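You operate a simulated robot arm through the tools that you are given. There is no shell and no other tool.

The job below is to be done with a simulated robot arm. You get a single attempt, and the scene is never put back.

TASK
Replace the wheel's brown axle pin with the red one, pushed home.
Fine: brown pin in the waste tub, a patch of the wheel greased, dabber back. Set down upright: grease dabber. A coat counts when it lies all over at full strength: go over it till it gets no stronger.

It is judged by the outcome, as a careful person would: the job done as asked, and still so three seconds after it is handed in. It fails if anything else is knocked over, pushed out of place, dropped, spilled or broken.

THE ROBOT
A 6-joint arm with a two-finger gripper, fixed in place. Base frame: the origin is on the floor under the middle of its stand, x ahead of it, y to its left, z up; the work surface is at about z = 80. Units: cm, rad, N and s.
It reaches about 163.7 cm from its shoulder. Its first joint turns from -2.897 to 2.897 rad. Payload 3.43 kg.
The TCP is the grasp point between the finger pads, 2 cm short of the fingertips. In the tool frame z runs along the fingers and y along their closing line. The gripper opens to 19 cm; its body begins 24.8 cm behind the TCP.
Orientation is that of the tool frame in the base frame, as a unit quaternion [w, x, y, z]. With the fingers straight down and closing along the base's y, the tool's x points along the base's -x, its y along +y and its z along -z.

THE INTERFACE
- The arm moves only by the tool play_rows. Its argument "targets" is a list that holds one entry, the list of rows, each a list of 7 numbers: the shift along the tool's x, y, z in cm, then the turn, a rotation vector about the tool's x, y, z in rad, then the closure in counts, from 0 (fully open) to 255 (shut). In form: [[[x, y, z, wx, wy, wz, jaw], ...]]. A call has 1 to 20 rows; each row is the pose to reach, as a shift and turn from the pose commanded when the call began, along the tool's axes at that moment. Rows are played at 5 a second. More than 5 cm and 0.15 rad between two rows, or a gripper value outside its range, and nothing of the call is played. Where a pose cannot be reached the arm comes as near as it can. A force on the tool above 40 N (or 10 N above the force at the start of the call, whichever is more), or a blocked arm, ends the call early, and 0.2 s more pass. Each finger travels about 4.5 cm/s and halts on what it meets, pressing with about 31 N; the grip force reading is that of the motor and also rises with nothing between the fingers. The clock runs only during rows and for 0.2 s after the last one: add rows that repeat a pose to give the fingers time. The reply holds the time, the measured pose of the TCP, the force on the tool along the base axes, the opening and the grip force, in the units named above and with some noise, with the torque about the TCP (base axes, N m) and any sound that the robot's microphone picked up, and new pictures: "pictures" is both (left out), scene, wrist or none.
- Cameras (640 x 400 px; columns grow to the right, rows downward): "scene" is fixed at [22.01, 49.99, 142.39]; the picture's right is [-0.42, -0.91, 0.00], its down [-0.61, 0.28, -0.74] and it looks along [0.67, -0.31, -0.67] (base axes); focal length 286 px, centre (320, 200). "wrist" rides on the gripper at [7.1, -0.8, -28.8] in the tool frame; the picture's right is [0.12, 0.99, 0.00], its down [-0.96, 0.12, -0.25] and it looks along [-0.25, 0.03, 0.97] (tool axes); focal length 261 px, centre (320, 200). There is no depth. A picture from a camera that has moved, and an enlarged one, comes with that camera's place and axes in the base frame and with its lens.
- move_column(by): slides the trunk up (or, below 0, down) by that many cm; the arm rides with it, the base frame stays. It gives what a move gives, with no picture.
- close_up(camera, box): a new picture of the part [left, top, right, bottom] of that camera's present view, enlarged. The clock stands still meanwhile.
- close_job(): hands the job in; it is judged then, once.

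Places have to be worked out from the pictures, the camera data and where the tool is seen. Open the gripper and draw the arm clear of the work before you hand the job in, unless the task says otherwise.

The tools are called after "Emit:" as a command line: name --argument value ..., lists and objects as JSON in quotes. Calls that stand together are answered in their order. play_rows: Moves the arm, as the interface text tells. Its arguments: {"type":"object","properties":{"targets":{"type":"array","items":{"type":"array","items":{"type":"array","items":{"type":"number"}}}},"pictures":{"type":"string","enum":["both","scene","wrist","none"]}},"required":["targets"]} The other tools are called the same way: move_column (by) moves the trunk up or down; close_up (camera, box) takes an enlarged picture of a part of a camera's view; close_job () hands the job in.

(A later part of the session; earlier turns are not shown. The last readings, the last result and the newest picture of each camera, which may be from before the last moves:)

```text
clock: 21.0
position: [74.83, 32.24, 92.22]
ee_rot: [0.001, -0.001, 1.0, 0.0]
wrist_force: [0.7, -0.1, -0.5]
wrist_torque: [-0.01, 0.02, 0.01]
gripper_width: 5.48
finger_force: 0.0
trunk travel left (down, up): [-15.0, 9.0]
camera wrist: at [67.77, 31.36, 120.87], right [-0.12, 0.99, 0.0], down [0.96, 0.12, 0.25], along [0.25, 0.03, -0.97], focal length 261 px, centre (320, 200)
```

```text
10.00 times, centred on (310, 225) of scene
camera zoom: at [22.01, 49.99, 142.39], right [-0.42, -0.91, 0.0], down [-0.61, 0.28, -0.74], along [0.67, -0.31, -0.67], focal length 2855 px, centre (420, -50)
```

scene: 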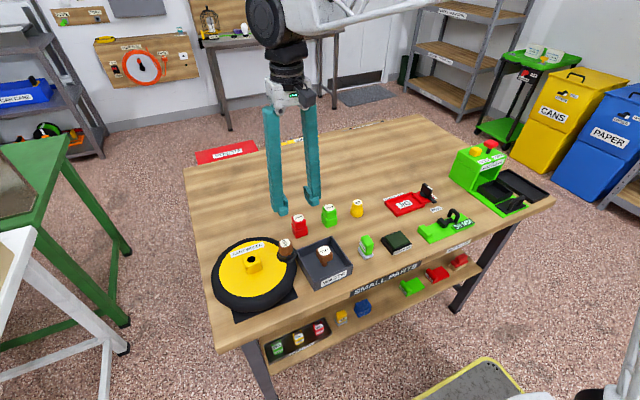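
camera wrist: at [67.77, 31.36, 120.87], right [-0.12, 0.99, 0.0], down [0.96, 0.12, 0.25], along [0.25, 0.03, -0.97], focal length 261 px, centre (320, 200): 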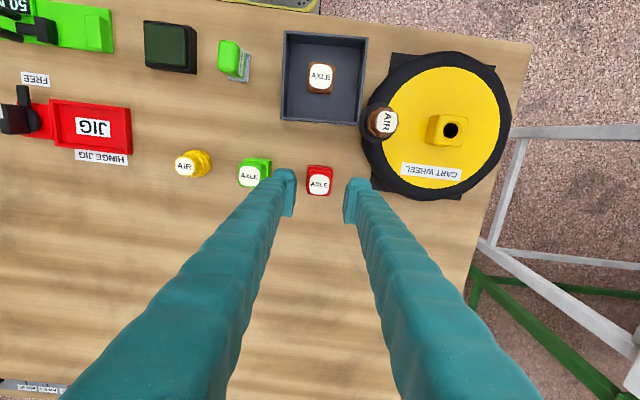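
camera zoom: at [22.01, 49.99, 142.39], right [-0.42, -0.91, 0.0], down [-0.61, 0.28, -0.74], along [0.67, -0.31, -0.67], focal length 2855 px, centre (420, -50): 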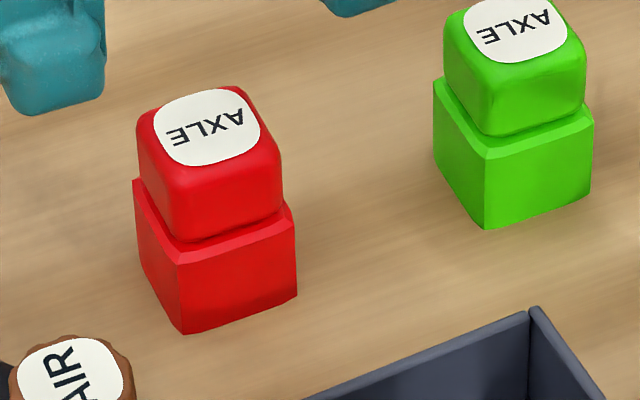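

The stand's top edge is at about z 83.1 and the head's top at about 85.9, so I'll grip with TCP z = 85.7 (tips at 83.7). Descending and closing now.

Emit:
play_rows --targets '[[[0.2, 0, 1.5, 0, 0, 0, 181], [0.2, 0, 3.0, 0, 0, 0, 181], [0.2, 0, 4.5, 0, 0, 0, 181], [0.2, 0, 5.6, 0, 0, 0, 181], [0.2, 0, 6.3, 0, 0, 0, 181], [0.2, 0, 6.3, 0, 0, 0, 190], [0.2, 0, 6.3, 0, 0, 0, 200], [0.2, 0, 6.3, 0, 0, 0, 215], [0.2, 0, 6.3, 0, 0, 0, 255], [0.2, 0, 6.3, 0, 0, 0, 255], [0.2, 0, 6.3, 0, 0, 0, 255]]]' --pictures "both"

Emit:
close_up --camera "scene" --box '[280, 195, 340, 245]'

Emit:
close_up --camera "wrist" --box '[260, 145, 380, 245]'

```text
clock: 23.4
position: [74.67, 31.97, 85.66]
ee_rot: [0.0, 0.0, 1.0, 0.0]
wrist_force: [0.4, -0.2, 0.3]
wrist_torque: [0.0, -0.03, -0.01]
gripper_width: 3.23
finger_force: 31.0
trunk travel left (down, up): [-15.0, 9.0]
camera wrist: at [67.6, 31.24, 114.36], right [-0.12, 0.99, 0.0], down [0.96, 0.12, 0.25], along [0.25, 0.03, -0.97], focal length 261 px, centre (320, 200)
```

scene: 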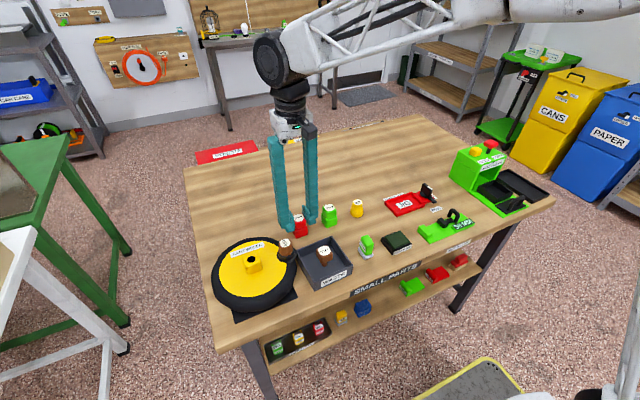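
wrist: 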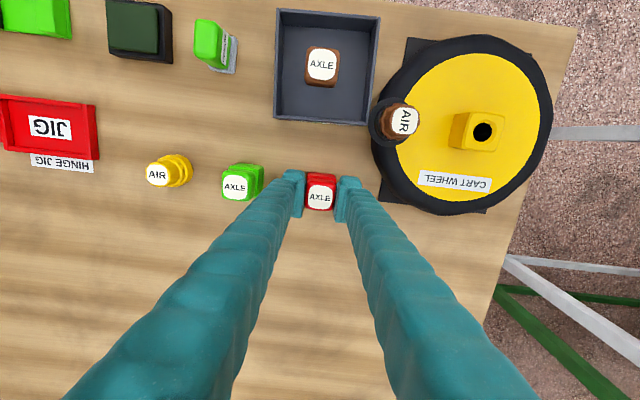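

```text
8.00 times, centred on (310, 220) of scene
camera zoom: at [22.01, 49.99, 142.39], right [-0.42, -0.91, 0.0], down [-0.61, 0.28, -0.74], along [0.67, -0.31, -0.67], focal length 2284 px, centre (400, 40)
```

zoom: 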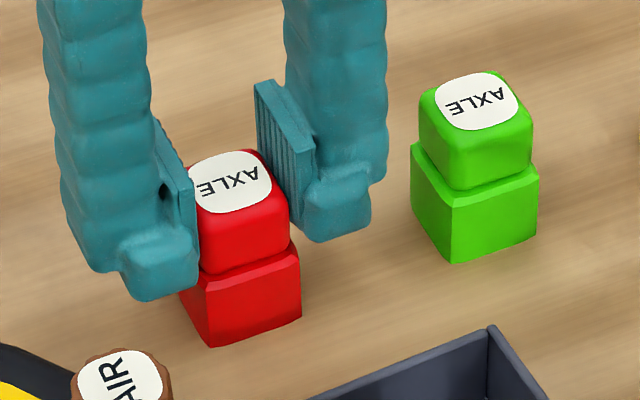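

```text
4.00 times, centred on (320, 195) of wrist
camera zoom: at [67.6, 31.24, 114.36], right [-0.12, 0.99, 0.0], down [0.96, 0.12, 0.25], along [0.25, 0.03, -0.97], focal length 1043 px, centre (320, 220)
```

zoom: 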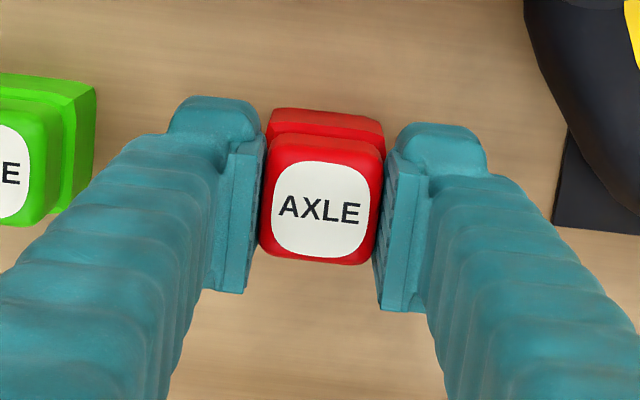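

Grip width is 3.23 cm, the same as the brown head, and the head sits in the jaws almost exactly as the brown one did. I'll lift straight up slowly out of the stand.

Emit:
play_rows --targets '[[[0, 0, -0.5, 0, 0, 0, 255], [0, 0, -1.0, 0, 0, 0, 255], [0, 0, -1.6, 0, 0, 0, 255], [0, 0, -2.4, 0, 0, 0, 255], [0, 0, -3.4, 0, 0, 0, 255], [0, 0, -5.0, 0, 0, 0, 255], [0, 0, -8.0, 0, 0, 0, 255], [0, 0, -12.0, 0, 0, 0, 255], [0, 0, -15.0, 0, 0, 0, 255], [0, 0, -15.0, 0, 0, 0, 255]]]' --pictures "both"

Emit:
close_up --camera "scene" --box '[240, 150, 340, 250]'

Emit:
close_up --camera "wrist" --box '[260, 125, 380, 225]'

```text
clock: 25.6
position: [74.76, 32.04, 100.7]
ee_rot: [0.0, -0.001, 1.0, 0.001]
wrist_force: [0.0, 0.7, -0.7]
wrist_torque: [-0.01, -0.01, 0.0]
gripper_width: 3.26
finger_force: 30.9
trunk travel left (down, up): [-15.0, 9.0]
camera wrist: at [67.71, 31.29, 129.37], right [-0.12, 0.99, 0.0], down [0.96, 0.12, 0.25], along [0.25, 0.03, -0.97], focal length 261 px, centre (320, 200)
```

scene: 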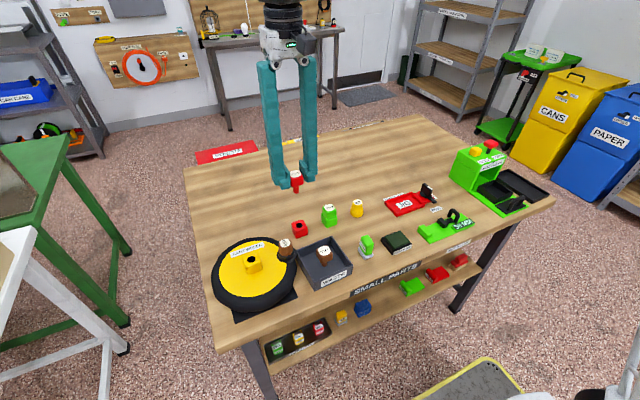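
wrist: 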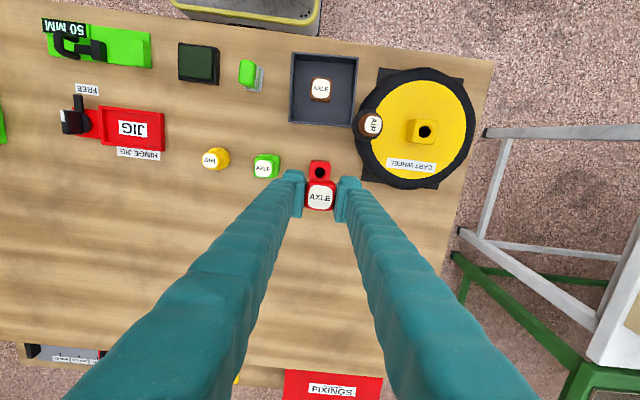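

```text
4.00 times, centred on (290, 200) of scene
camera zoom: at [22.01, 49.99, 142.39], right [-0.42, -0.91, 0.0], down [-0.61, 0.28, -0.74], along [0.67, -0.31, -0.67], focal length 1142 px, centre (440, 200)
```

zoom: 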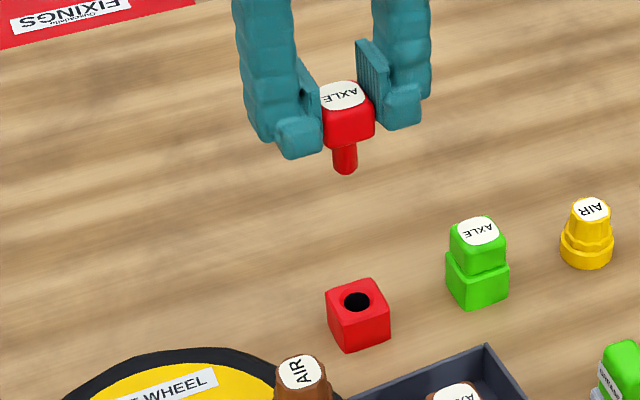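

```text
4.00 times, centred on (320, 175) of wrist
camera zoom: at [67.71, 31.29, 129.37], right [-0.12, 0.99, 0.0], down [0.96, 0.12, 0.25], along [0.25, 0.03, -0.97], focal length 1043 px, centre (320, 300)
```

zoom: 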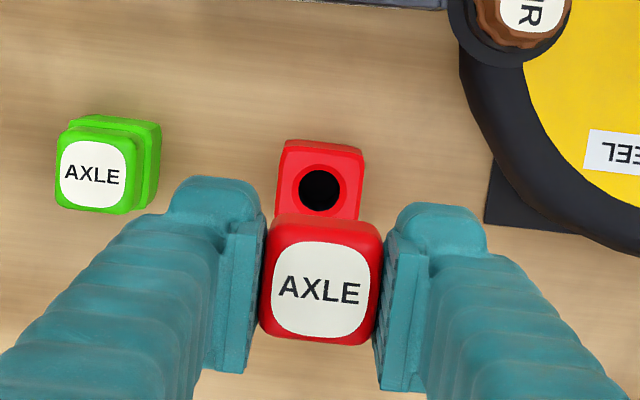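

The red pin is out with a round shank like the brown's. I'll carry it over the wheel to the position the brown pin was pulled from, (65.67, 47.55), at height, and check alignment.

Emit:
play_rows --targets '[[[1.8, 3.1, 0, 0, 0, 0, 255], [3.6, 6.2, 0, 0, 0, 0, 255], [5.4, 9.3, 0, 0, 0, 0, 255], [7.2, 12.4, 0, 0, 0, 0, 255], [9.03, 15.45, 0, 0, 0, 0, 255], [9.03, 15.45, 2.5, 0, 0, 0, 255], [9.03, 15.45, 5.0, 0, 0, 0, 255], [9.03, 15.45, 5.0, 0, 0, 0, 255]]]' --pictures "both"

Emit:
close_up --camera "scene" --box '[210, 190, 310, 290]'

Emit:
close_up --camera "wrist" --box '[260, 125, 380, 225]'

```text
clock: 27.4
position: [65.76, 47.4, 95.65]
ee_rot: [0.0, -0.001, 1.0, 0.001]
wrist_force: [0.3, 0.8, -0.3]
wrist_torque: [-0.03, -0.01, 0.03]
gripper_width: 3.23
finger_force: 30.6
trunk travel left (down, up): [-15.0, 9.0]
camera wrist: at [58.67, 46.68, 124.39], right [-0.12, 0.99, 0.0], down [0.96, 0.12, 0.25], along [0.25, 0.03, -0.97], focal length 261 px, centre (320, 200)
```

scene: 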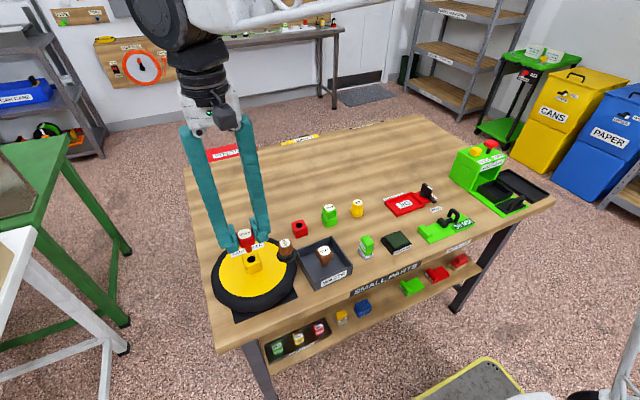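
wrist: 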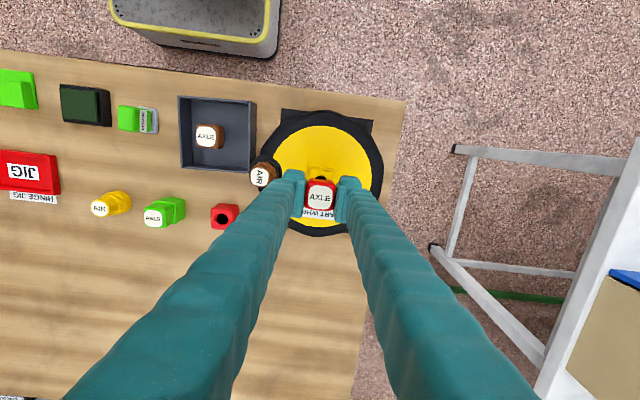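

```text
4.00 times, centred on (260, 240) of scene
camera zoom: at [22.01, 49.99, 142.39], right [-0.42, -0.91, 0.0], down [-0.61, 0.28, -0.74], along [0.67, -0.31, -0.67], focal length 1142 px, centre (560, 40)
```

zoom: 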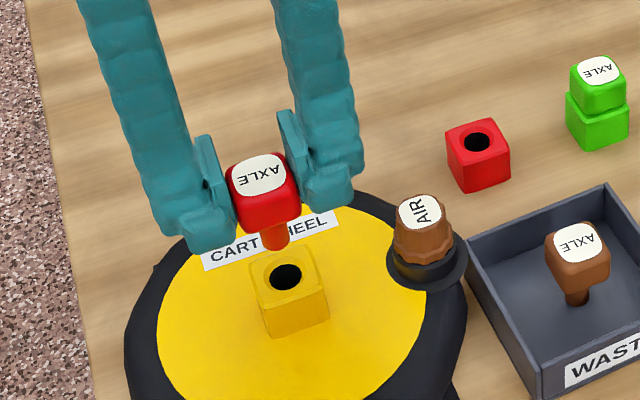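

```text
4.00 times, centred on (320, 175) of wrist
camera zoom: at [58.67, 46.68, 124.39], right [-0.12, 0.99, 0.0], down [0.96, 0.12, 0.25], along [0.25, 0.03, -0.97], focal length 1043 px, centre (320, 300)
```

zoom: 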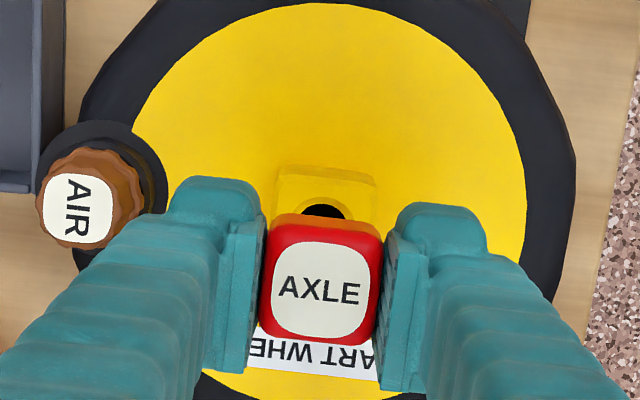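

The shank lines up over the hole in both views. I'll lower it in small steps until the tip enters the hole, watching the force.

Emit:
play_rows --targets '[[[0, 0, 1.0, 0, 0, 0, 255], [0, 0, 2.0, 0, 0, 0, 255], [0, 0, 3.0, 0, 0, 0, 255], [0, 0, 3.5, 0, 0, 0, 255], [0, 0, 4.0, 0, 0, 0, 255], [0, 0, 4.4, 0, 0, 0, 255], [0, 0, 4.4, 0, 0, 0, 255]]]' --pictures "both"

Emit:
close_up --camera "scene" --box '[220, 220, 290, 280]'

Emit:
close_up --camera "wrist" --box '[260, 125, 380, 225]'

```text
clock: 29.0
position: [65.62, 47.56, 91.22]
ee_rot: [0.0, 0.0, 1.0, 0.0]
wrist_force: [-0.9, 0.2, -0.5]
wrist_torque: [-0.01, 0.01, 0.0]
gripper_width: 3.27
finger_force: 31.1
trunk travel left (down, up): [-15.0, 9.0]
camera wrist: at [58.7, 46.73, 119.91], right [-0.12, 0.99, 0.0], down [0.96, 0.12, 0.25], along [0.25, 0.03, -0.97], focal length 261 px, centre (320, 200)
```

scene: 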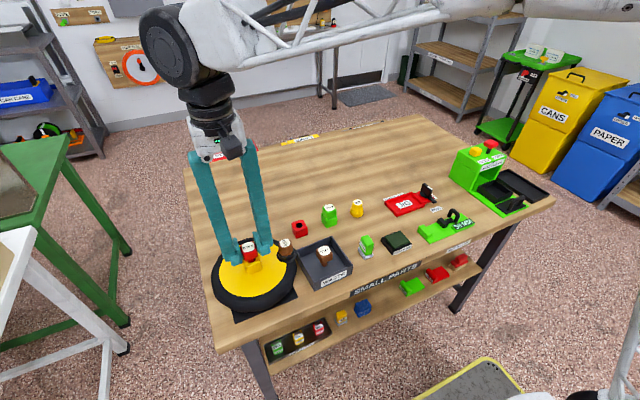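
wrist: 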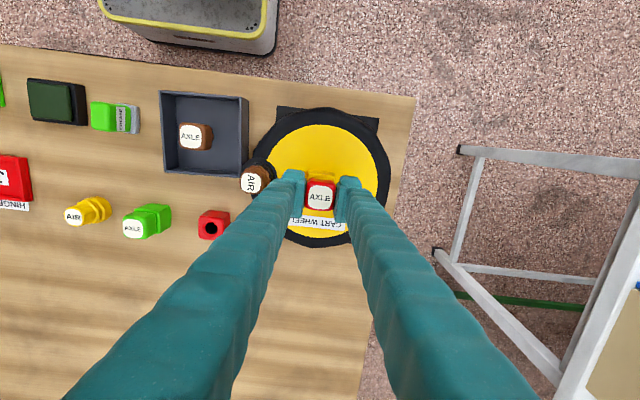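

```text
6.67 times, centred on (255, 250) of scene
camera zoom: at [22.01, 49.99, 142.39], right [-0.42, -0.91, 0.0], down [-0.61, 0.28, -0.74], along [0.67, -0.31, -0.67], focal length 1903 px, centre (753, -133)
```

zoom: 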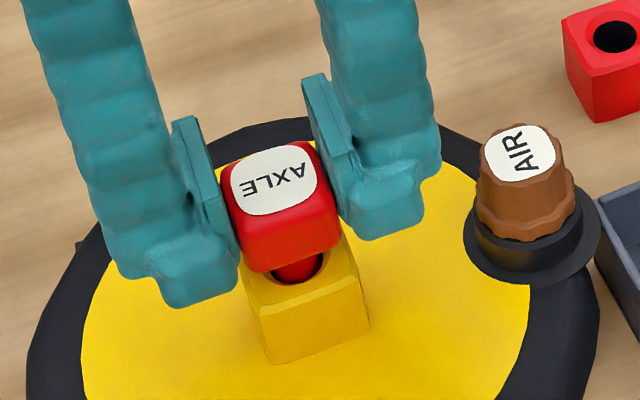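

```text
4.00 times, centred on (320, 175) of wrist
camera zoom: at [58.7, 46.73, 119.91], right [-0.12, 0.99, 0.0], down [0.96, 0.12, 0.25], along [0.25, 0.03, -0.97], focal length 1043 px, centre (320, 300)
```

zoom: 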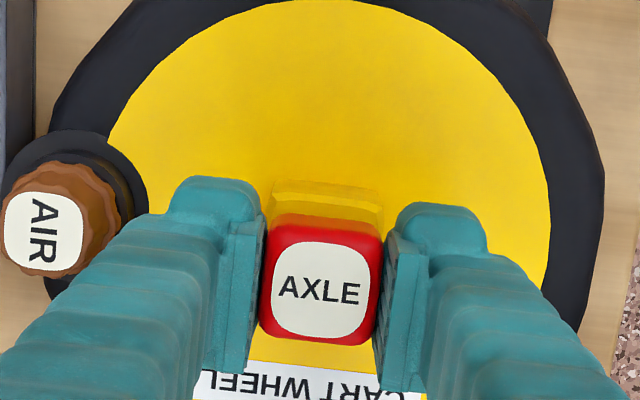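

The shank has entered the hole with no side force. I'll continue down until the head meets the socket at about TCP z 89.8.

Emit:
play_rows --targets '[[[0, 0, 0.4, 0, 0, 0, 255], [0, 0, 0.8, 0, 0, 0, 255], [0, 0, 1.1, 0, 0, 0, 255], [0, 0, 1.35, 0, 0, 0, 255], [0, 0, 1.5, 0, 0, 0, 255], [0, 0, 1.65, 0, 0, 0, 255], [0, 0, 1.65, 0, 0, 0, 255]]]' --pictures "scene"

Emit:
close_up --camera "scene" --box '[220, 220, 290, 280]'

```text
clock: 30.6
position: [65.67, 47.46, 89.88]
ee_rot: [0.001, -0.001, 1.0, 0.0]
wrist_force: [-4.4, -5.2, 25.1]
wrist_torque: [-0.08, 0.04, 0.02]
gripper_width: 3.26
finger_force: 30.3
trunk travel left (down, up): [-15.0, 9.0]
```

scene: 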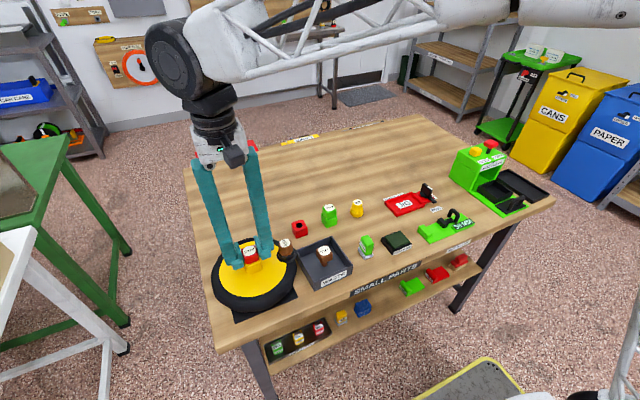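

```text
6.67 times, centred on (255, 250) of scene
camera zoom: at [22.01, 49.99, 142.39], right [-0.42, -0.91, 0.0], down [-0.61, 0.28, -0.74], along [0.67, -0.31, -0.67], focal length 1903 px, centre (753, -133)
```

zoom: 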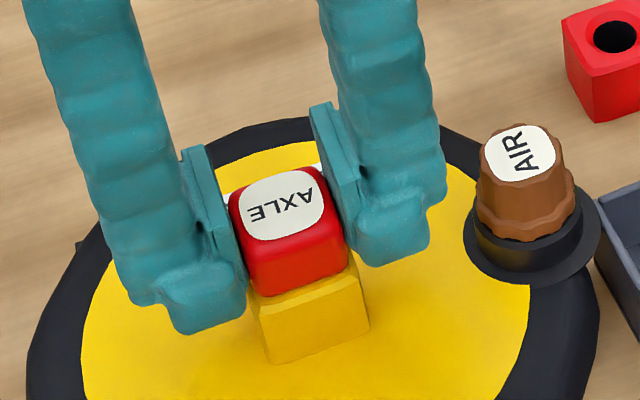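

There's 25 N of contact at z 89.88 and the head sits on the socket, with small side forces suggesting I'm about 1 mm off. I'll shift slightly to relieve them and press a touch more to be sure it is home.

Emit:
play_rows --targets '[[[0.08, -0.08, 0, 0, 0, 0, 255], [0.08, -0.08, 0.05, 0, 0, 0, 255], [0.08, -0.08, 0.1, 0, 0, 0, 255], [0.08, -0.08, 0.1, 0, 0, 0, 255]]]' --pictures "none"

```text
clock: 31.6
position: [65.6, 47.38, 89.48]
ee_rot: [0.0, -0.001, 1.0, 0.0]
wrist_force: [4.8, 7.7, 24.3]
wrist_torque: [0.14, -0.07, -0.02]
gripper_width: 3.26
finger_force: 30.8
trunk travel left (down, up): [-15.0, 9.0]
```

The pin went further in (z 89.48) and the side forces flipped sign, so the true centre is halfway between. I'll move back by half that and look.

Emit:
play_rows --targets '[[[-0.03, 0.045, 0, 0, 0, 0, 255], [-0.03, 0.045, 0.05, 0, 0, 0, 255], [-0.03, 0.045, 0.05, 0, 0, 0, 255]]]' --pictures "both"

Emit:
close_up --camera "scene" --box '[220, 220, 290, 280]'

Emit:
close_up --camera "wrist" --box '[260, 145, 380, 245]'

```text
clock: 32.4
position: [65.51, 47.42, 89.48]
ee_rot: [0.0, -0.001, 1.0, 0.0]
wrist_force: [3.3, 2.3, 25.3]
wrist_torque: [0.05, -0.04, 0.01]
gripper_width: 3.26
finger_force: 30.8
trunk travel left (down, up): [-15.0, 9.0]
camera wrist: at [58.53, 46.61, 118.17], right [-0.12, 0.99, 0.0], down [0.96, 0.12, 0.25], along [0.25, 0.03, -0.97], focal length 261 px, centre (320, 200)
```

scene: 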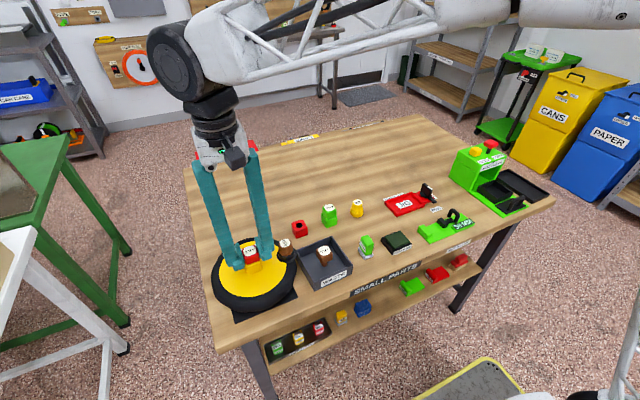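
wrist: 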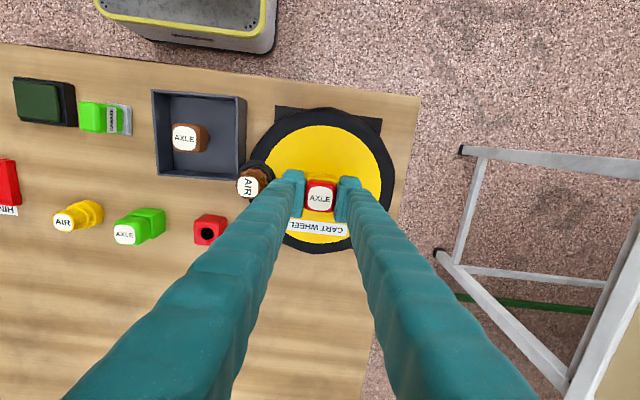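

```text
6.67 times, centred on (255, 250) of scene
camera zoom: at [22.01, 49.99, 142.39], right [-0.42, -0.91, 0.0], down [-0.61, 0.28, -0.74], along [0.67, -0.31, -0.67], focal length 1903 px, centre (753, -133)
```

zoom: 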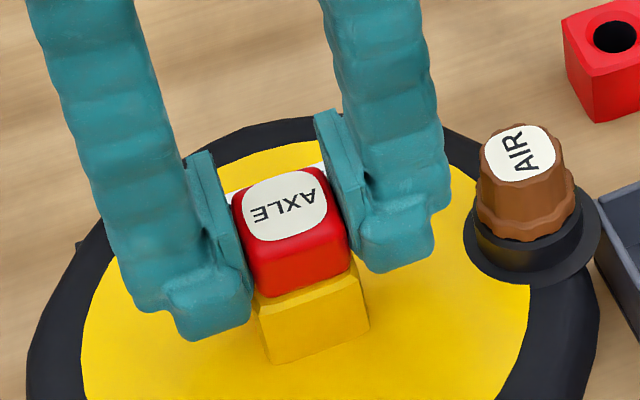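

```text
4.00 times, centred on (320, 195) of wrist
camera zoom: at [58.53, 46.61, 118.17], right [-0.12, 0.99, 0.0], down [0.96, 0.12, 0.25], along [0.25, 0.03, -0.97], focal length 1043 px, centre (320, 220)
```

zoom: 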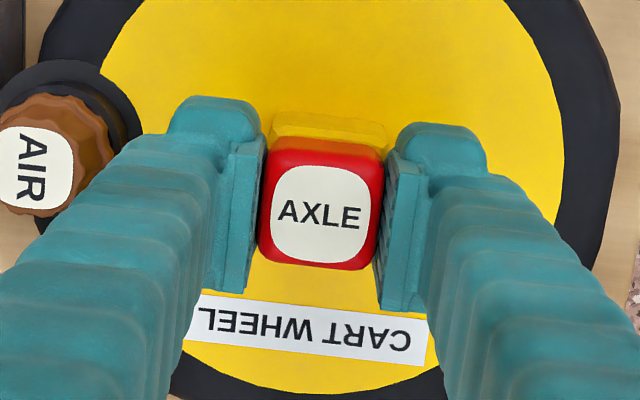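

I'll zoom in on the seam between the red head and the yellow socket to check for a gap.

Emit:
close_up --camera "scene" --box '[237, 240, 269, 260]'

```text
16.00 times, centred on (253, 250) of scene
camera zoom: at [22.01, 49.99, 142.39], right [-0.42, -0.91, 0.0], down [-0.61, 0.28, -0.74], along [0.67, -0.31, -0.67], focal length 4568 px, centre (1392, -600)
```

zoom: 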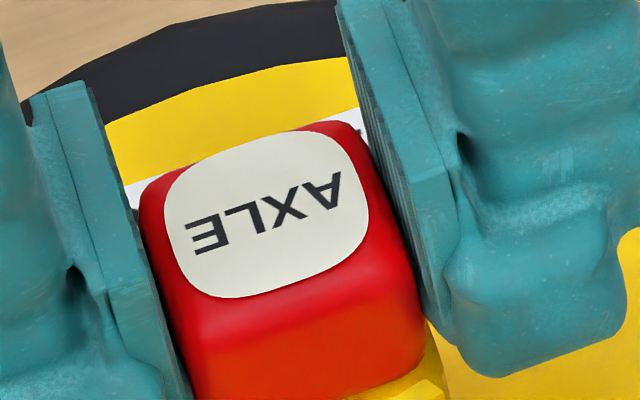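

The rendering is sharp here, so I'll look at the lower seam itself.

Emit:
close_up --camera "scene" --box '[237, 252, 269, 272]'

```text
16.00 times, centred on (253, 262) of scene
camera zoom: at [22.01, 49.99, 142.39], right [-0.42, -0.91, 0.0], down [-0.61, 0.28, -0.74], along [0.67, -0.31, -0.67], focal length 4568 px, centre (1392, -792)
```

zoom: 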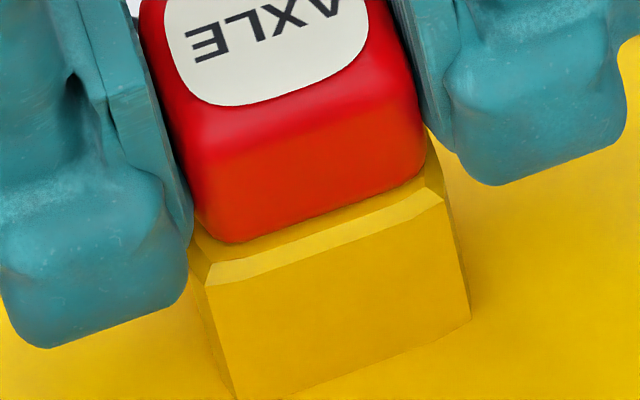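

It looks flush, with no gap. To be certain it's home, I'll release, rise, close the fingers and press gently on top of the head.

Emit:
play_rows --targets '[[[0, 0, -0.1, 0, 0, 0, 230], [0, 0, -0.15, 0, 0, 0, 200], [0, 0, -0.15, 0, 0, 0, 192], [0, 0, -0.15, 0, 0, 0, 190], [0, 0, -1.5, 0, 0, 0, 190], [0, 0, -4.0, 0, 0, 0, 190], [0, 0, -6.0, 0, 0, 0, 190], [0, 0, -6.0, 0, 0, 0, 220], [0, 0, -6.0, 0, 0, 0, 255], [0, 0, -6.0, 0, 0, 0, 255], [0, 0, -6.0, 0, 0, 0, 255]]]' --pictures "both"

Emit:
close_up --camera "scene" --box '[231, 240, 279, 270]'

Emit:
close_up --camera "wrist" --box '[260, 145, 380, 245]'

```text
clock: 34.8
position: [65.62, 47.49, 95.45]
ee_rot: [-0.001, -0.001, 1.0, 0.001]
wrist_force: [-0.2, 0.6, 0.1]
wrist_torque: [-0.02, -0.01, 0.0]
gripper_width: 0.01
finger_force: 31.2
trunk travel left (down, up): [-15.0, 9.0]
camera wrist: at [58.58, 46.75, 124.14], right [-0.12, 0.99, 0.0], down [0.96, 0.12, 0.25], along [0.25, 0.03, -0.97], focal length 261 px, centre (320, 200)
```

scene: 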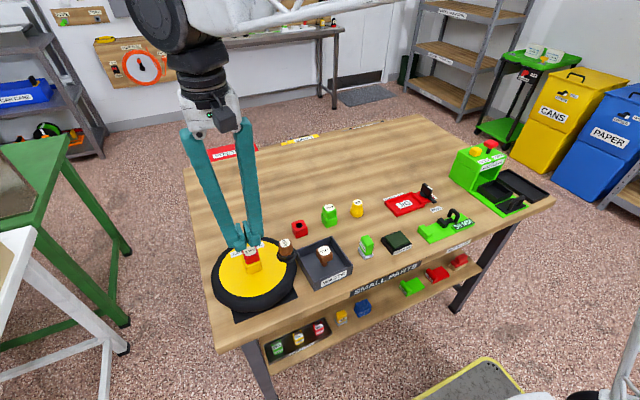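
wrist: 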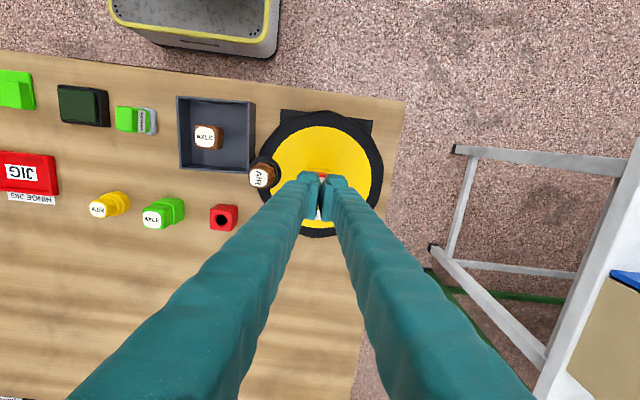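

```text
13.33 times, centred on (255, 255) of scene
camera zoom: at [22.01, 49.99, 142.39], right [-0.42, -0.91, 0.0], down [-0.61, 0.28, -0.74], along [0.67, -0.31, -0.67], focal length 3807 px, centre (1187, -533)
```

zoom: 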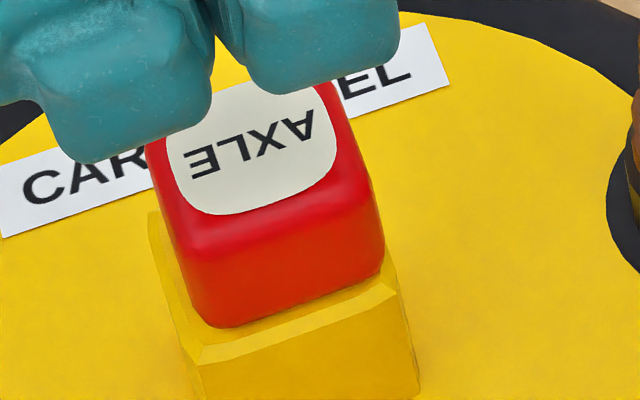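

```text
4.00 times, centred on (320, 195) of wrist
camera zoom: at [58.58, 46.75, 124.14], right [-0.12, 0.99, 0.0], down [0.96, 0.12, 0.25], along [0.25, 0.03, -0.97], focal length 1043 px, centre (320, 220)
```

zoom: 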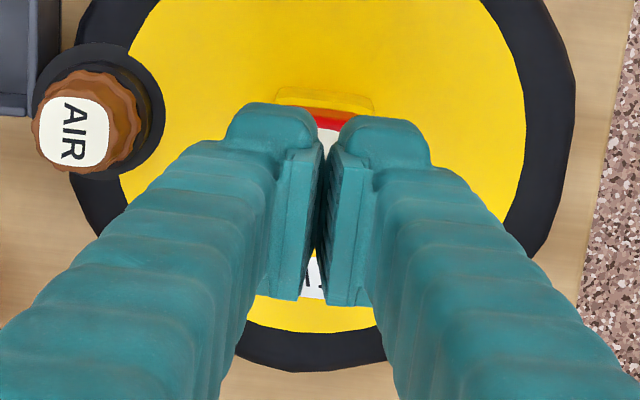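

The head sits square on the socket. I'll press down on it with the closed fingers; contact is expected near TCP z 91.6.

Emit:
play_rows --targets '[[[0, 0, 1.5, 0, 0, 0, 255], [0, 0, 2.8, 0, 0, 0, 255], [0, 0, 3.4, 0, 0, 0, 255], [0, 0, 3.7, 0, 0, 0, 255], [0, 0, 3.9, 0, 0, 0, 255], [0, 0, 4.05, 0, 0, 0, 255], [0, 0, 4.2, 0, 0, 0, 255]]]' --pictures "scene"

Emit:
close_up --camera "scene" --box '[231, 240, 279, 270]'

```text
clock: 36.0
position: [65.59, 47.58, 92.25]
ee_rot: [0.003, 0.0, 1.0, 0.003]
wrist_force: [-4.2, -2.2, 21.0]
wrist_torque: [-0.09, 0.18, 0.06]
gripper_width: 0.59
finger_force: 30.7
trunk travel left (down, up): [-15.0, 9.0]
stopped in row 5: the force on the tool passed its limit at 45 N (the readings are from after the stop); the commanded pose is now the measured one
```

scene: 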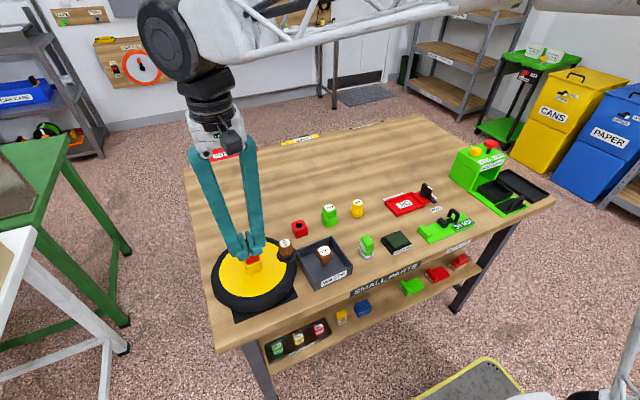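

```text
13.33 times, centred on (255, 255) of scene
camera zoom: at [22.01, 49.99, 142.39], right [-0.42, -0.91, 0.0], down [-0.61, 0.28, -0.74], along [0.67, -0.31, -0.67], focal length 3807 px, centre (1187, -533)
```

zoom: 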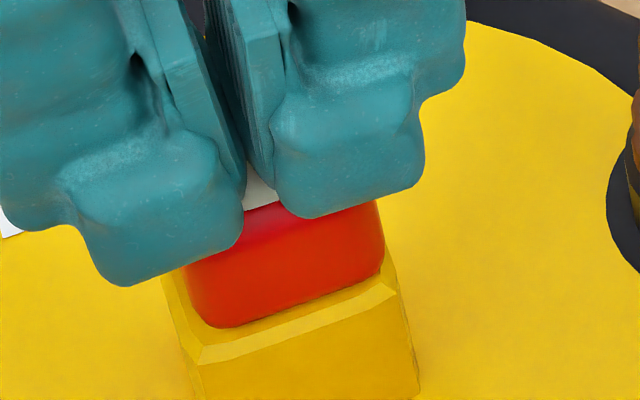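

The head didn't move under 45 N, so the red pin is fully home. I'll lift away and study the wheel face for any marked grease patch.

Emit:
play_rows --targets '[[[0, 0, -2, 0, 0, 0, 255], [0, 0, -5, 0, 0, 0, 255], [0, 0, -9, 0, 0, 0, 255], [3, -3, -12, 0, 0, 0, 230], [6, -6, -14, 0, 0, 0, 200], [6, -6, -14, 0, 0, 0, 180], [6, -6, -14, 0, 0, 0, 180]]]' --pictures "both"

Emit:
close_up --camera "scene" --box '[205, 230, 305, 315]'

Emit:
close_up --camera "wrist" --box '[330, 110, 490, 240]'

Emit:
close_up --camera "wrist" --box '[140, 90, 300, 210]'

```text
refused: row 4 steps farther than a row can; nothing moved
```

```text
4.71 times, centred on (255, 272) of scene
camera zoom: at [22.01, 49.99, 142.39], right [-0.42, -0.91, 0.0], down [-0.61, 0.28, -0.74], along [0.67, -0.31, -0.67], focal length 1344 px, centre (626, -141)
```

zoom: 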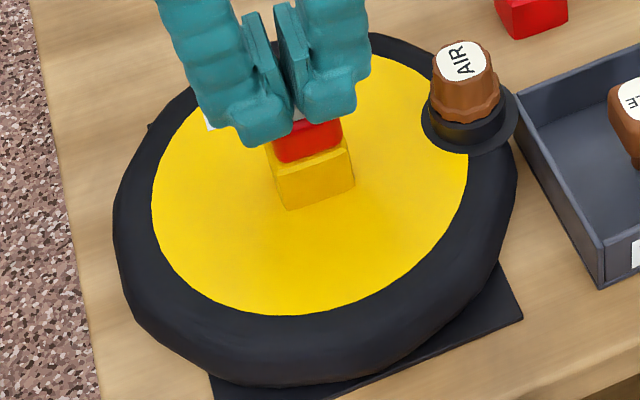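

```text
3.08 times, centred on (410, 175) of wrist
camera zoom: at [58.45, 46.63, 120.81], right [-0.12, 0.99, 0.0], down [0.96, 0.12, 0.25], along [0.25, 0.03, -0.97], focal length 802 px, centre (43, 277)
```

zoom: 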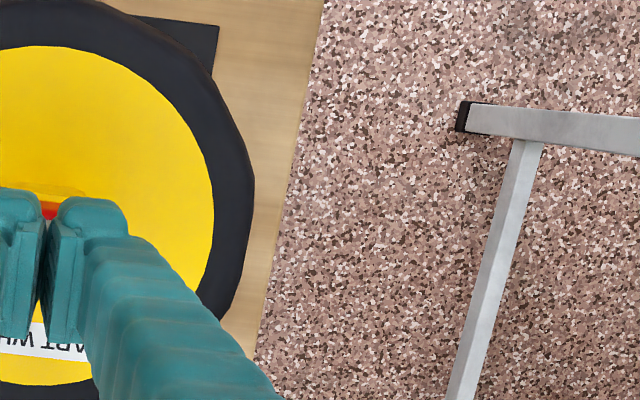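

```text
3.33 times, centred on (220, 150) of wrist
camera zoom: at [58.45, 46.63, 120.81], right [-0.12, 0.99, 0.0], down [0.96, 0.12, 0.25], along [0.25, 0.03, -0.97], focal length 869 px, centre (653, 367)
```

zoom: 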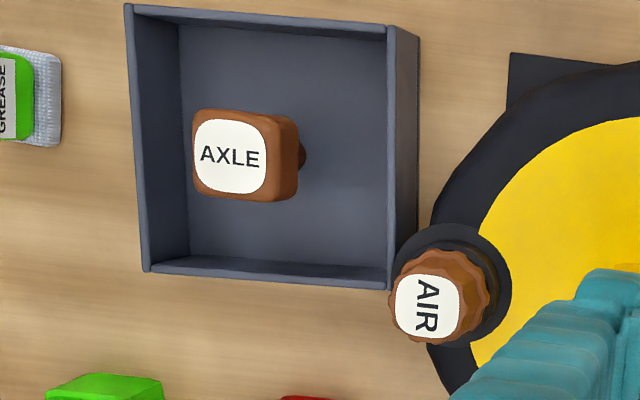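

That step was too large and nothing moved. I'll redo it with smaller steps.

Emit:
play_rows --targets '[[[0, 0, -2, 0, 0, 0, 255], [0, 0, -5, 0, 0, 0, 255], [0, 0, -8, 0, 0, 0, 255], [2, -2, -11, 0, 0, 0, 230], [4, -4, -13, 0, 0, 0, 200], [6, -6, -14, 0, 0, 0, 180], [6, -6, -14, 0, 0, 0, 180]]]' --pictures "both"

Emit:
close_up --camera "scene" --box '[205, 230, 305, 315]'

Emit:
close_up --camera "wrist" --box '[330, 110, 490, 240]'

Emit:
close_up --camera "wrist" --box '[140, 90, 300, 210]'

```text
clock: 37.6
position: [59.62, 41.53, 105.89]
ee_rot: [0.002, 0.0, 1.0, 0.001]
wrist_force: [-0.3, -0.3, -0.1]
wrist_torque: [0.02, -0.05, 0.01]
gripper_width: 5.58
finger_force: 0.0
trunk travel left (down, up): [-15.0, 9.0]
camera wrist: at [52.31, 40.6, 134.6], right [-0.12, 0.99, 0.0], down [0.96, 0.12, 0.25], along [0.25, 0.03, -0.97], focal length 261 px, centre (320, 200)
```

scene: 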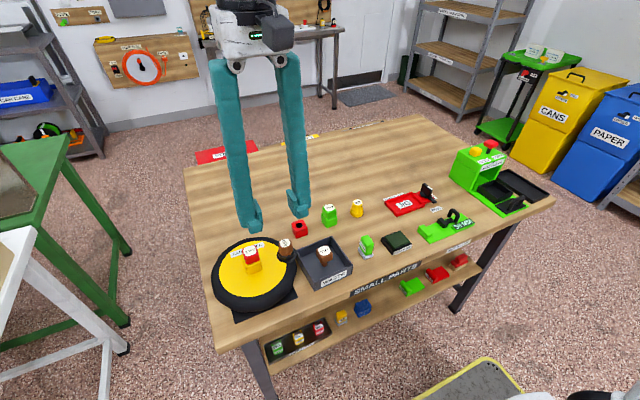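
wrist: 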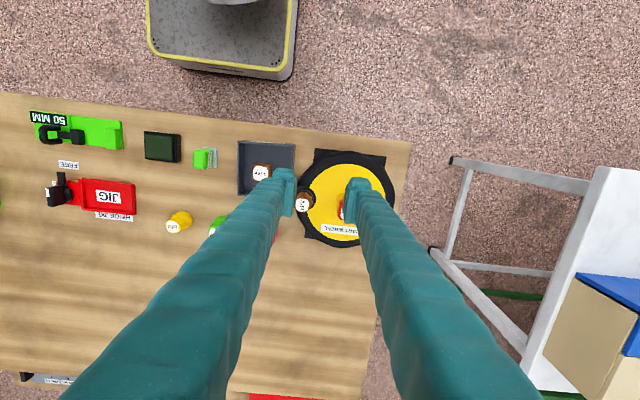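

```text
4.71 times, centred on (255, 272) of scene
camera zoom: at [22.01, 49.99, 142.39], right [-0.42, -0.91, 0.0], down [-0.61, 0.28, -0.74], along [0.67, -0.31, -0.67], focal length 1344 px, centre (626, -141)
```

zoom: 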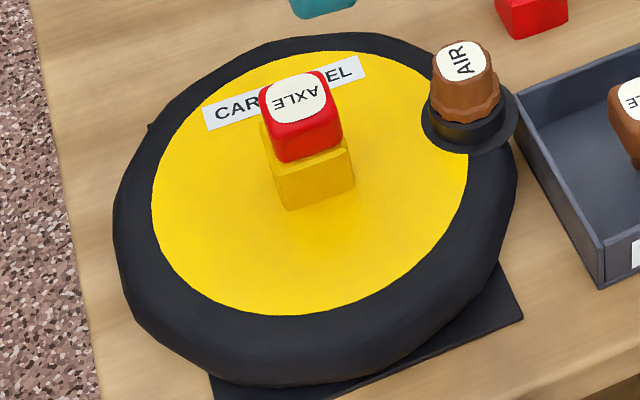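

```text
3.08 times, centred on (410, 175) of wrist
camera zoom: at [52.31, 40.6, 134.6], right [-0.12, 0.99, 0.0], down [0.96, 0.12, 0.25], along [0.25, 0.03, -0.97], focal length 802 px, centre (43, 277)
```

zoom: 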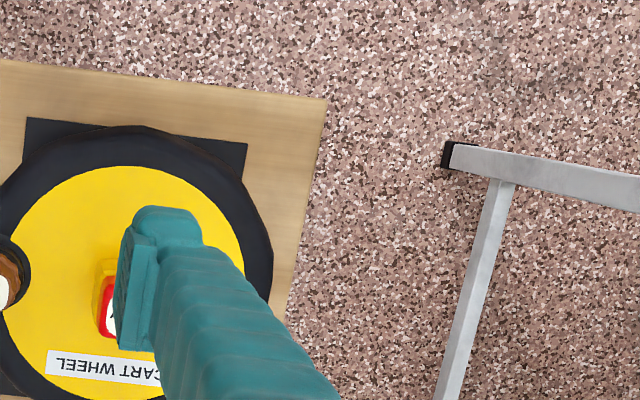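

```text
3.33 times, centred on (220, 150) of wrist
camera zoom: at [52.31, 40.6, 134.6], right [-0.12, 0.99, 0.0], down [0.96, 0.12, 0.25], along [0.25, 0.03, -0.97], focal length 869 px, centre (653, 367)
```

zoom: 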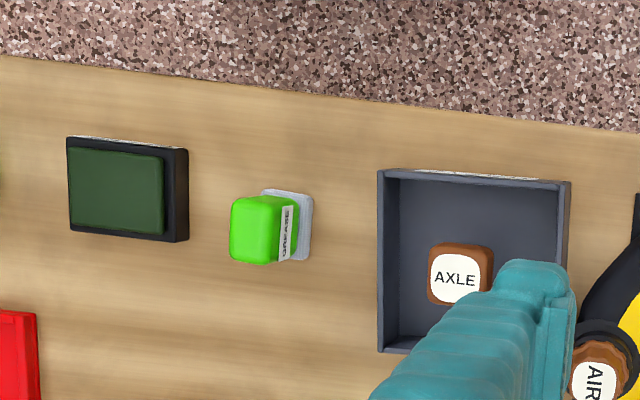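

No marked patch shows anywhere, so any free spot on the wheel face will do. The dabber stands at about (59.8, 19.1) with a pad of roughly 4×3 cm, and I'll move above it for a closer look.

Emit:
play_rows --targets '[[[0, -4, 1, 0, 0, 0, 180], [0, -8, 2, 0, 0, 0, 180], [-0.1, -12, 3.5, 0, 0, 0, 180], [-0.1, -16, 5, 0, 0, 0, 180], [-0.2, -20, 6.5, 0, 0, 0, 180], [-0.2, -22.4, 9, 0, 0, 0, 180], [-0.2, -22.4, 9, 0, 0, 0, 180]]]' --pictures "both"

Emit:
close_up --camera "scene" --box '[345, 225, 425, 275]'

Emit:
close_up --camera "wrist" --box '[260, 125, 380, 225]'

```text
clock: 39.2
position: [59.88, 18.98, 96.78]
ee_rot: [0.002, 0.0, 1.0, 0.002]
wrist_force: [0.8, 0.9, 0.4]
wrist_torque: [0.0, -0.02, -0.01]
gripper_width: 5.6
finger_force: 0.0
trunk travel left (down, up): [-15.0, 9.0]
camera wrist: at [52.67, 18.07, 125.46], right [-0.12, 0.99, 0.0], down [0.96, 0.12, 0.25], along [0.25, 0.03, -0.97], focal length 261 px, centre (320, 200)
```

scene: 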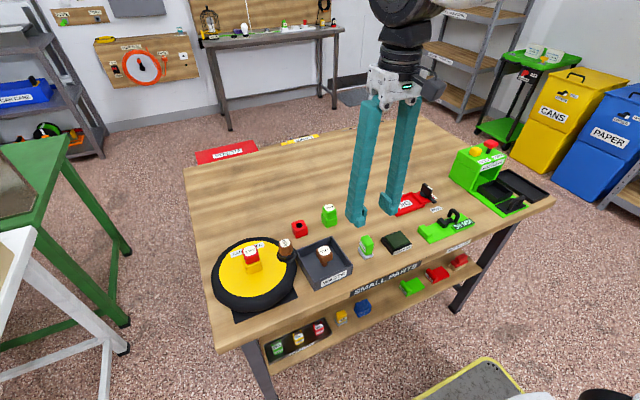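
wrist: 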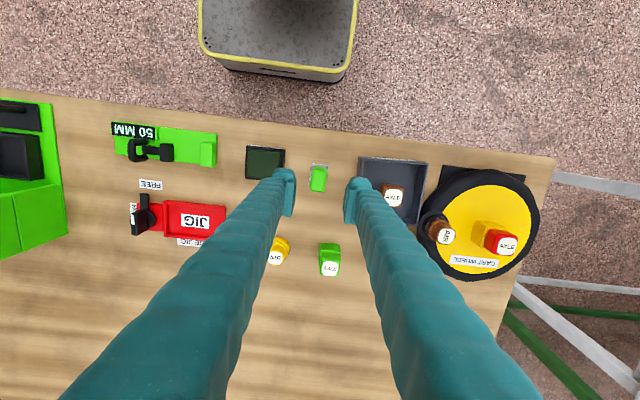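

```text
8.00 times, centred on (385, 250) of scene
camera zoom: at [22.01, 49.99, 142.39], right [-0.42, -0.91, 0.0], down [-0.61, 0.28, -0.74], along [0.67, -0.31, -0.67], focal length 2284 px, centre (-200, -200)
```

zoom: 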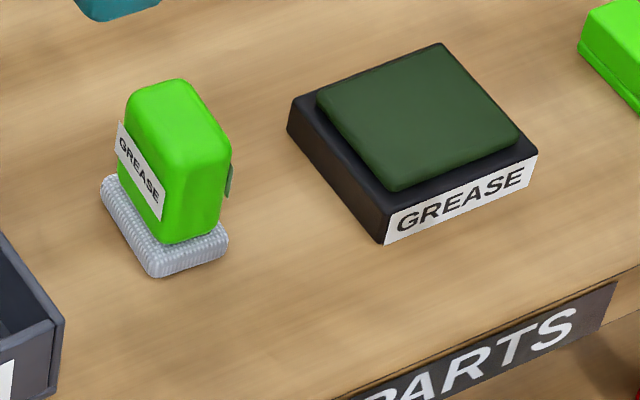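

```text
4.00 times, centred on (320, 175) of wrist
camera zoom: at [52.67, 18.07, 125.46], right [-0.12, 0.99, 0.0], down [0.96, 0.12, 0.25], along [0.25, 0.03, -0.97], focal length 1043 px, centre (320, 300)
```

zoom: 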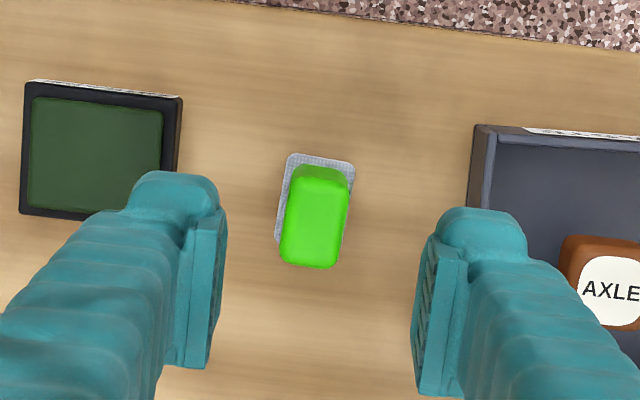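

The dabber handle is centred at about (59.95, 18.77), top near z 86, pad top near 81.2, aligned with the jaws. I'll narrow the jaws to 4.5 cm and come down to TCP z≈85.5 to check before gripping.

Emit:
play_rows --targets '[[[-0.08, -0.22, 1, 0, 0, 0, 195], [-0.08, -0.22, 3, 0, 0, 0, 195], [-0.08, -0.22, 5, 0, 0, 0, 195], [-0.08, -0.22, 7, 0, 0, 0, 195], [-0.08, -0.22, 9, 0, 0, 0, 195], [-0.08, -0.22, 10.3, 0, 0, 0, 195], [-0.08, -0.22, 11.3, 0, 0, 0, 195], [-0.08, -0.22, 11.3, 0, 0, 0, 195]]]' --pictures "both"

Emit:
close_up --camera "scene" --box '[335, 215, 415, 275]'

Emit:
close_up --camera "wrist" --box '[260, 145, 380, 245]'

```text
clock: 41.0
position: [59.96, 19.12, 85.52]
ee_rot: [0.002, -0.001, 1.0, 0.002]
wrist_force: [0.1, -0.2, 0.5]
wrist_torque: [-0.02, 0.0, 0.01]
gripper_width: 4.45
finger_force: 0.1
trunk travel left (down, up): [-15.0, 9.0]
camera wrist: at [52.82, 18.17, 114.12], right [-0.12, 0.99, 0.0], down [0.96, 0.12, 0.25], along [0.25, 0.03, -0.97], focal length 261 px, centre (320, 200)
```

scene: 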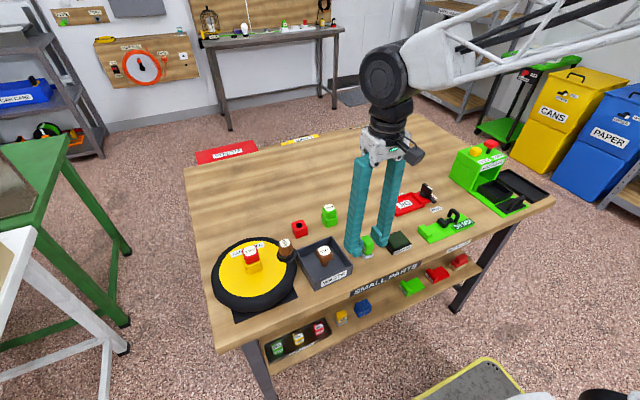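
wrist: 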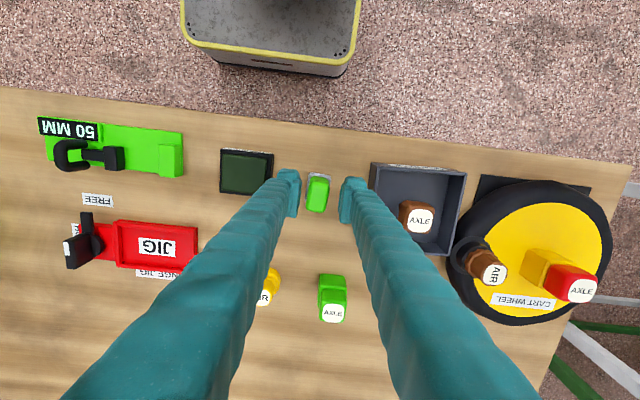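

```text
6.67 times, centred on (375, 245) of scene
camera zoom: at [22.01, 49.99, 142.39], right [-0.42, -0.91, 0.0], down [-0.61, 0.28, -0.74], along [0.67, -0.31, -0.67], focal length 1903 px, centre (-47, -100)
```

zoom: 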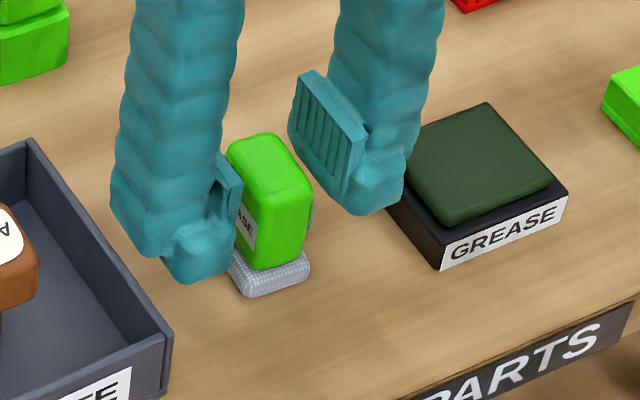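

```text
4.00 times, centred on (320, 195) of wrist
camera zoom: at [52.82, 18.17, 114.12], right [-0.12, 0.99, 0.0], down [0.96, 0.12, 0.25], along [0.25, 0.03, -0.97], focal length 1043 px, centre (320, 220)
```

zoom: 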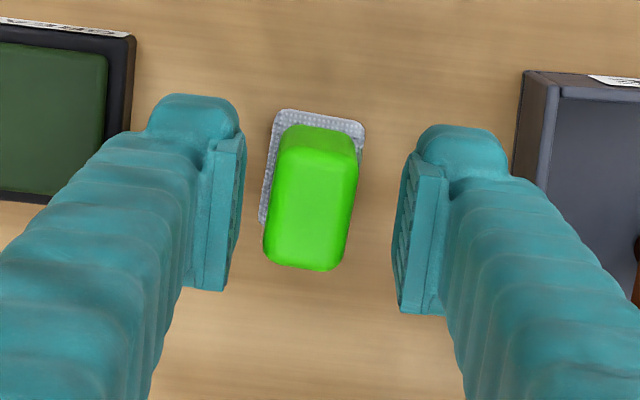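

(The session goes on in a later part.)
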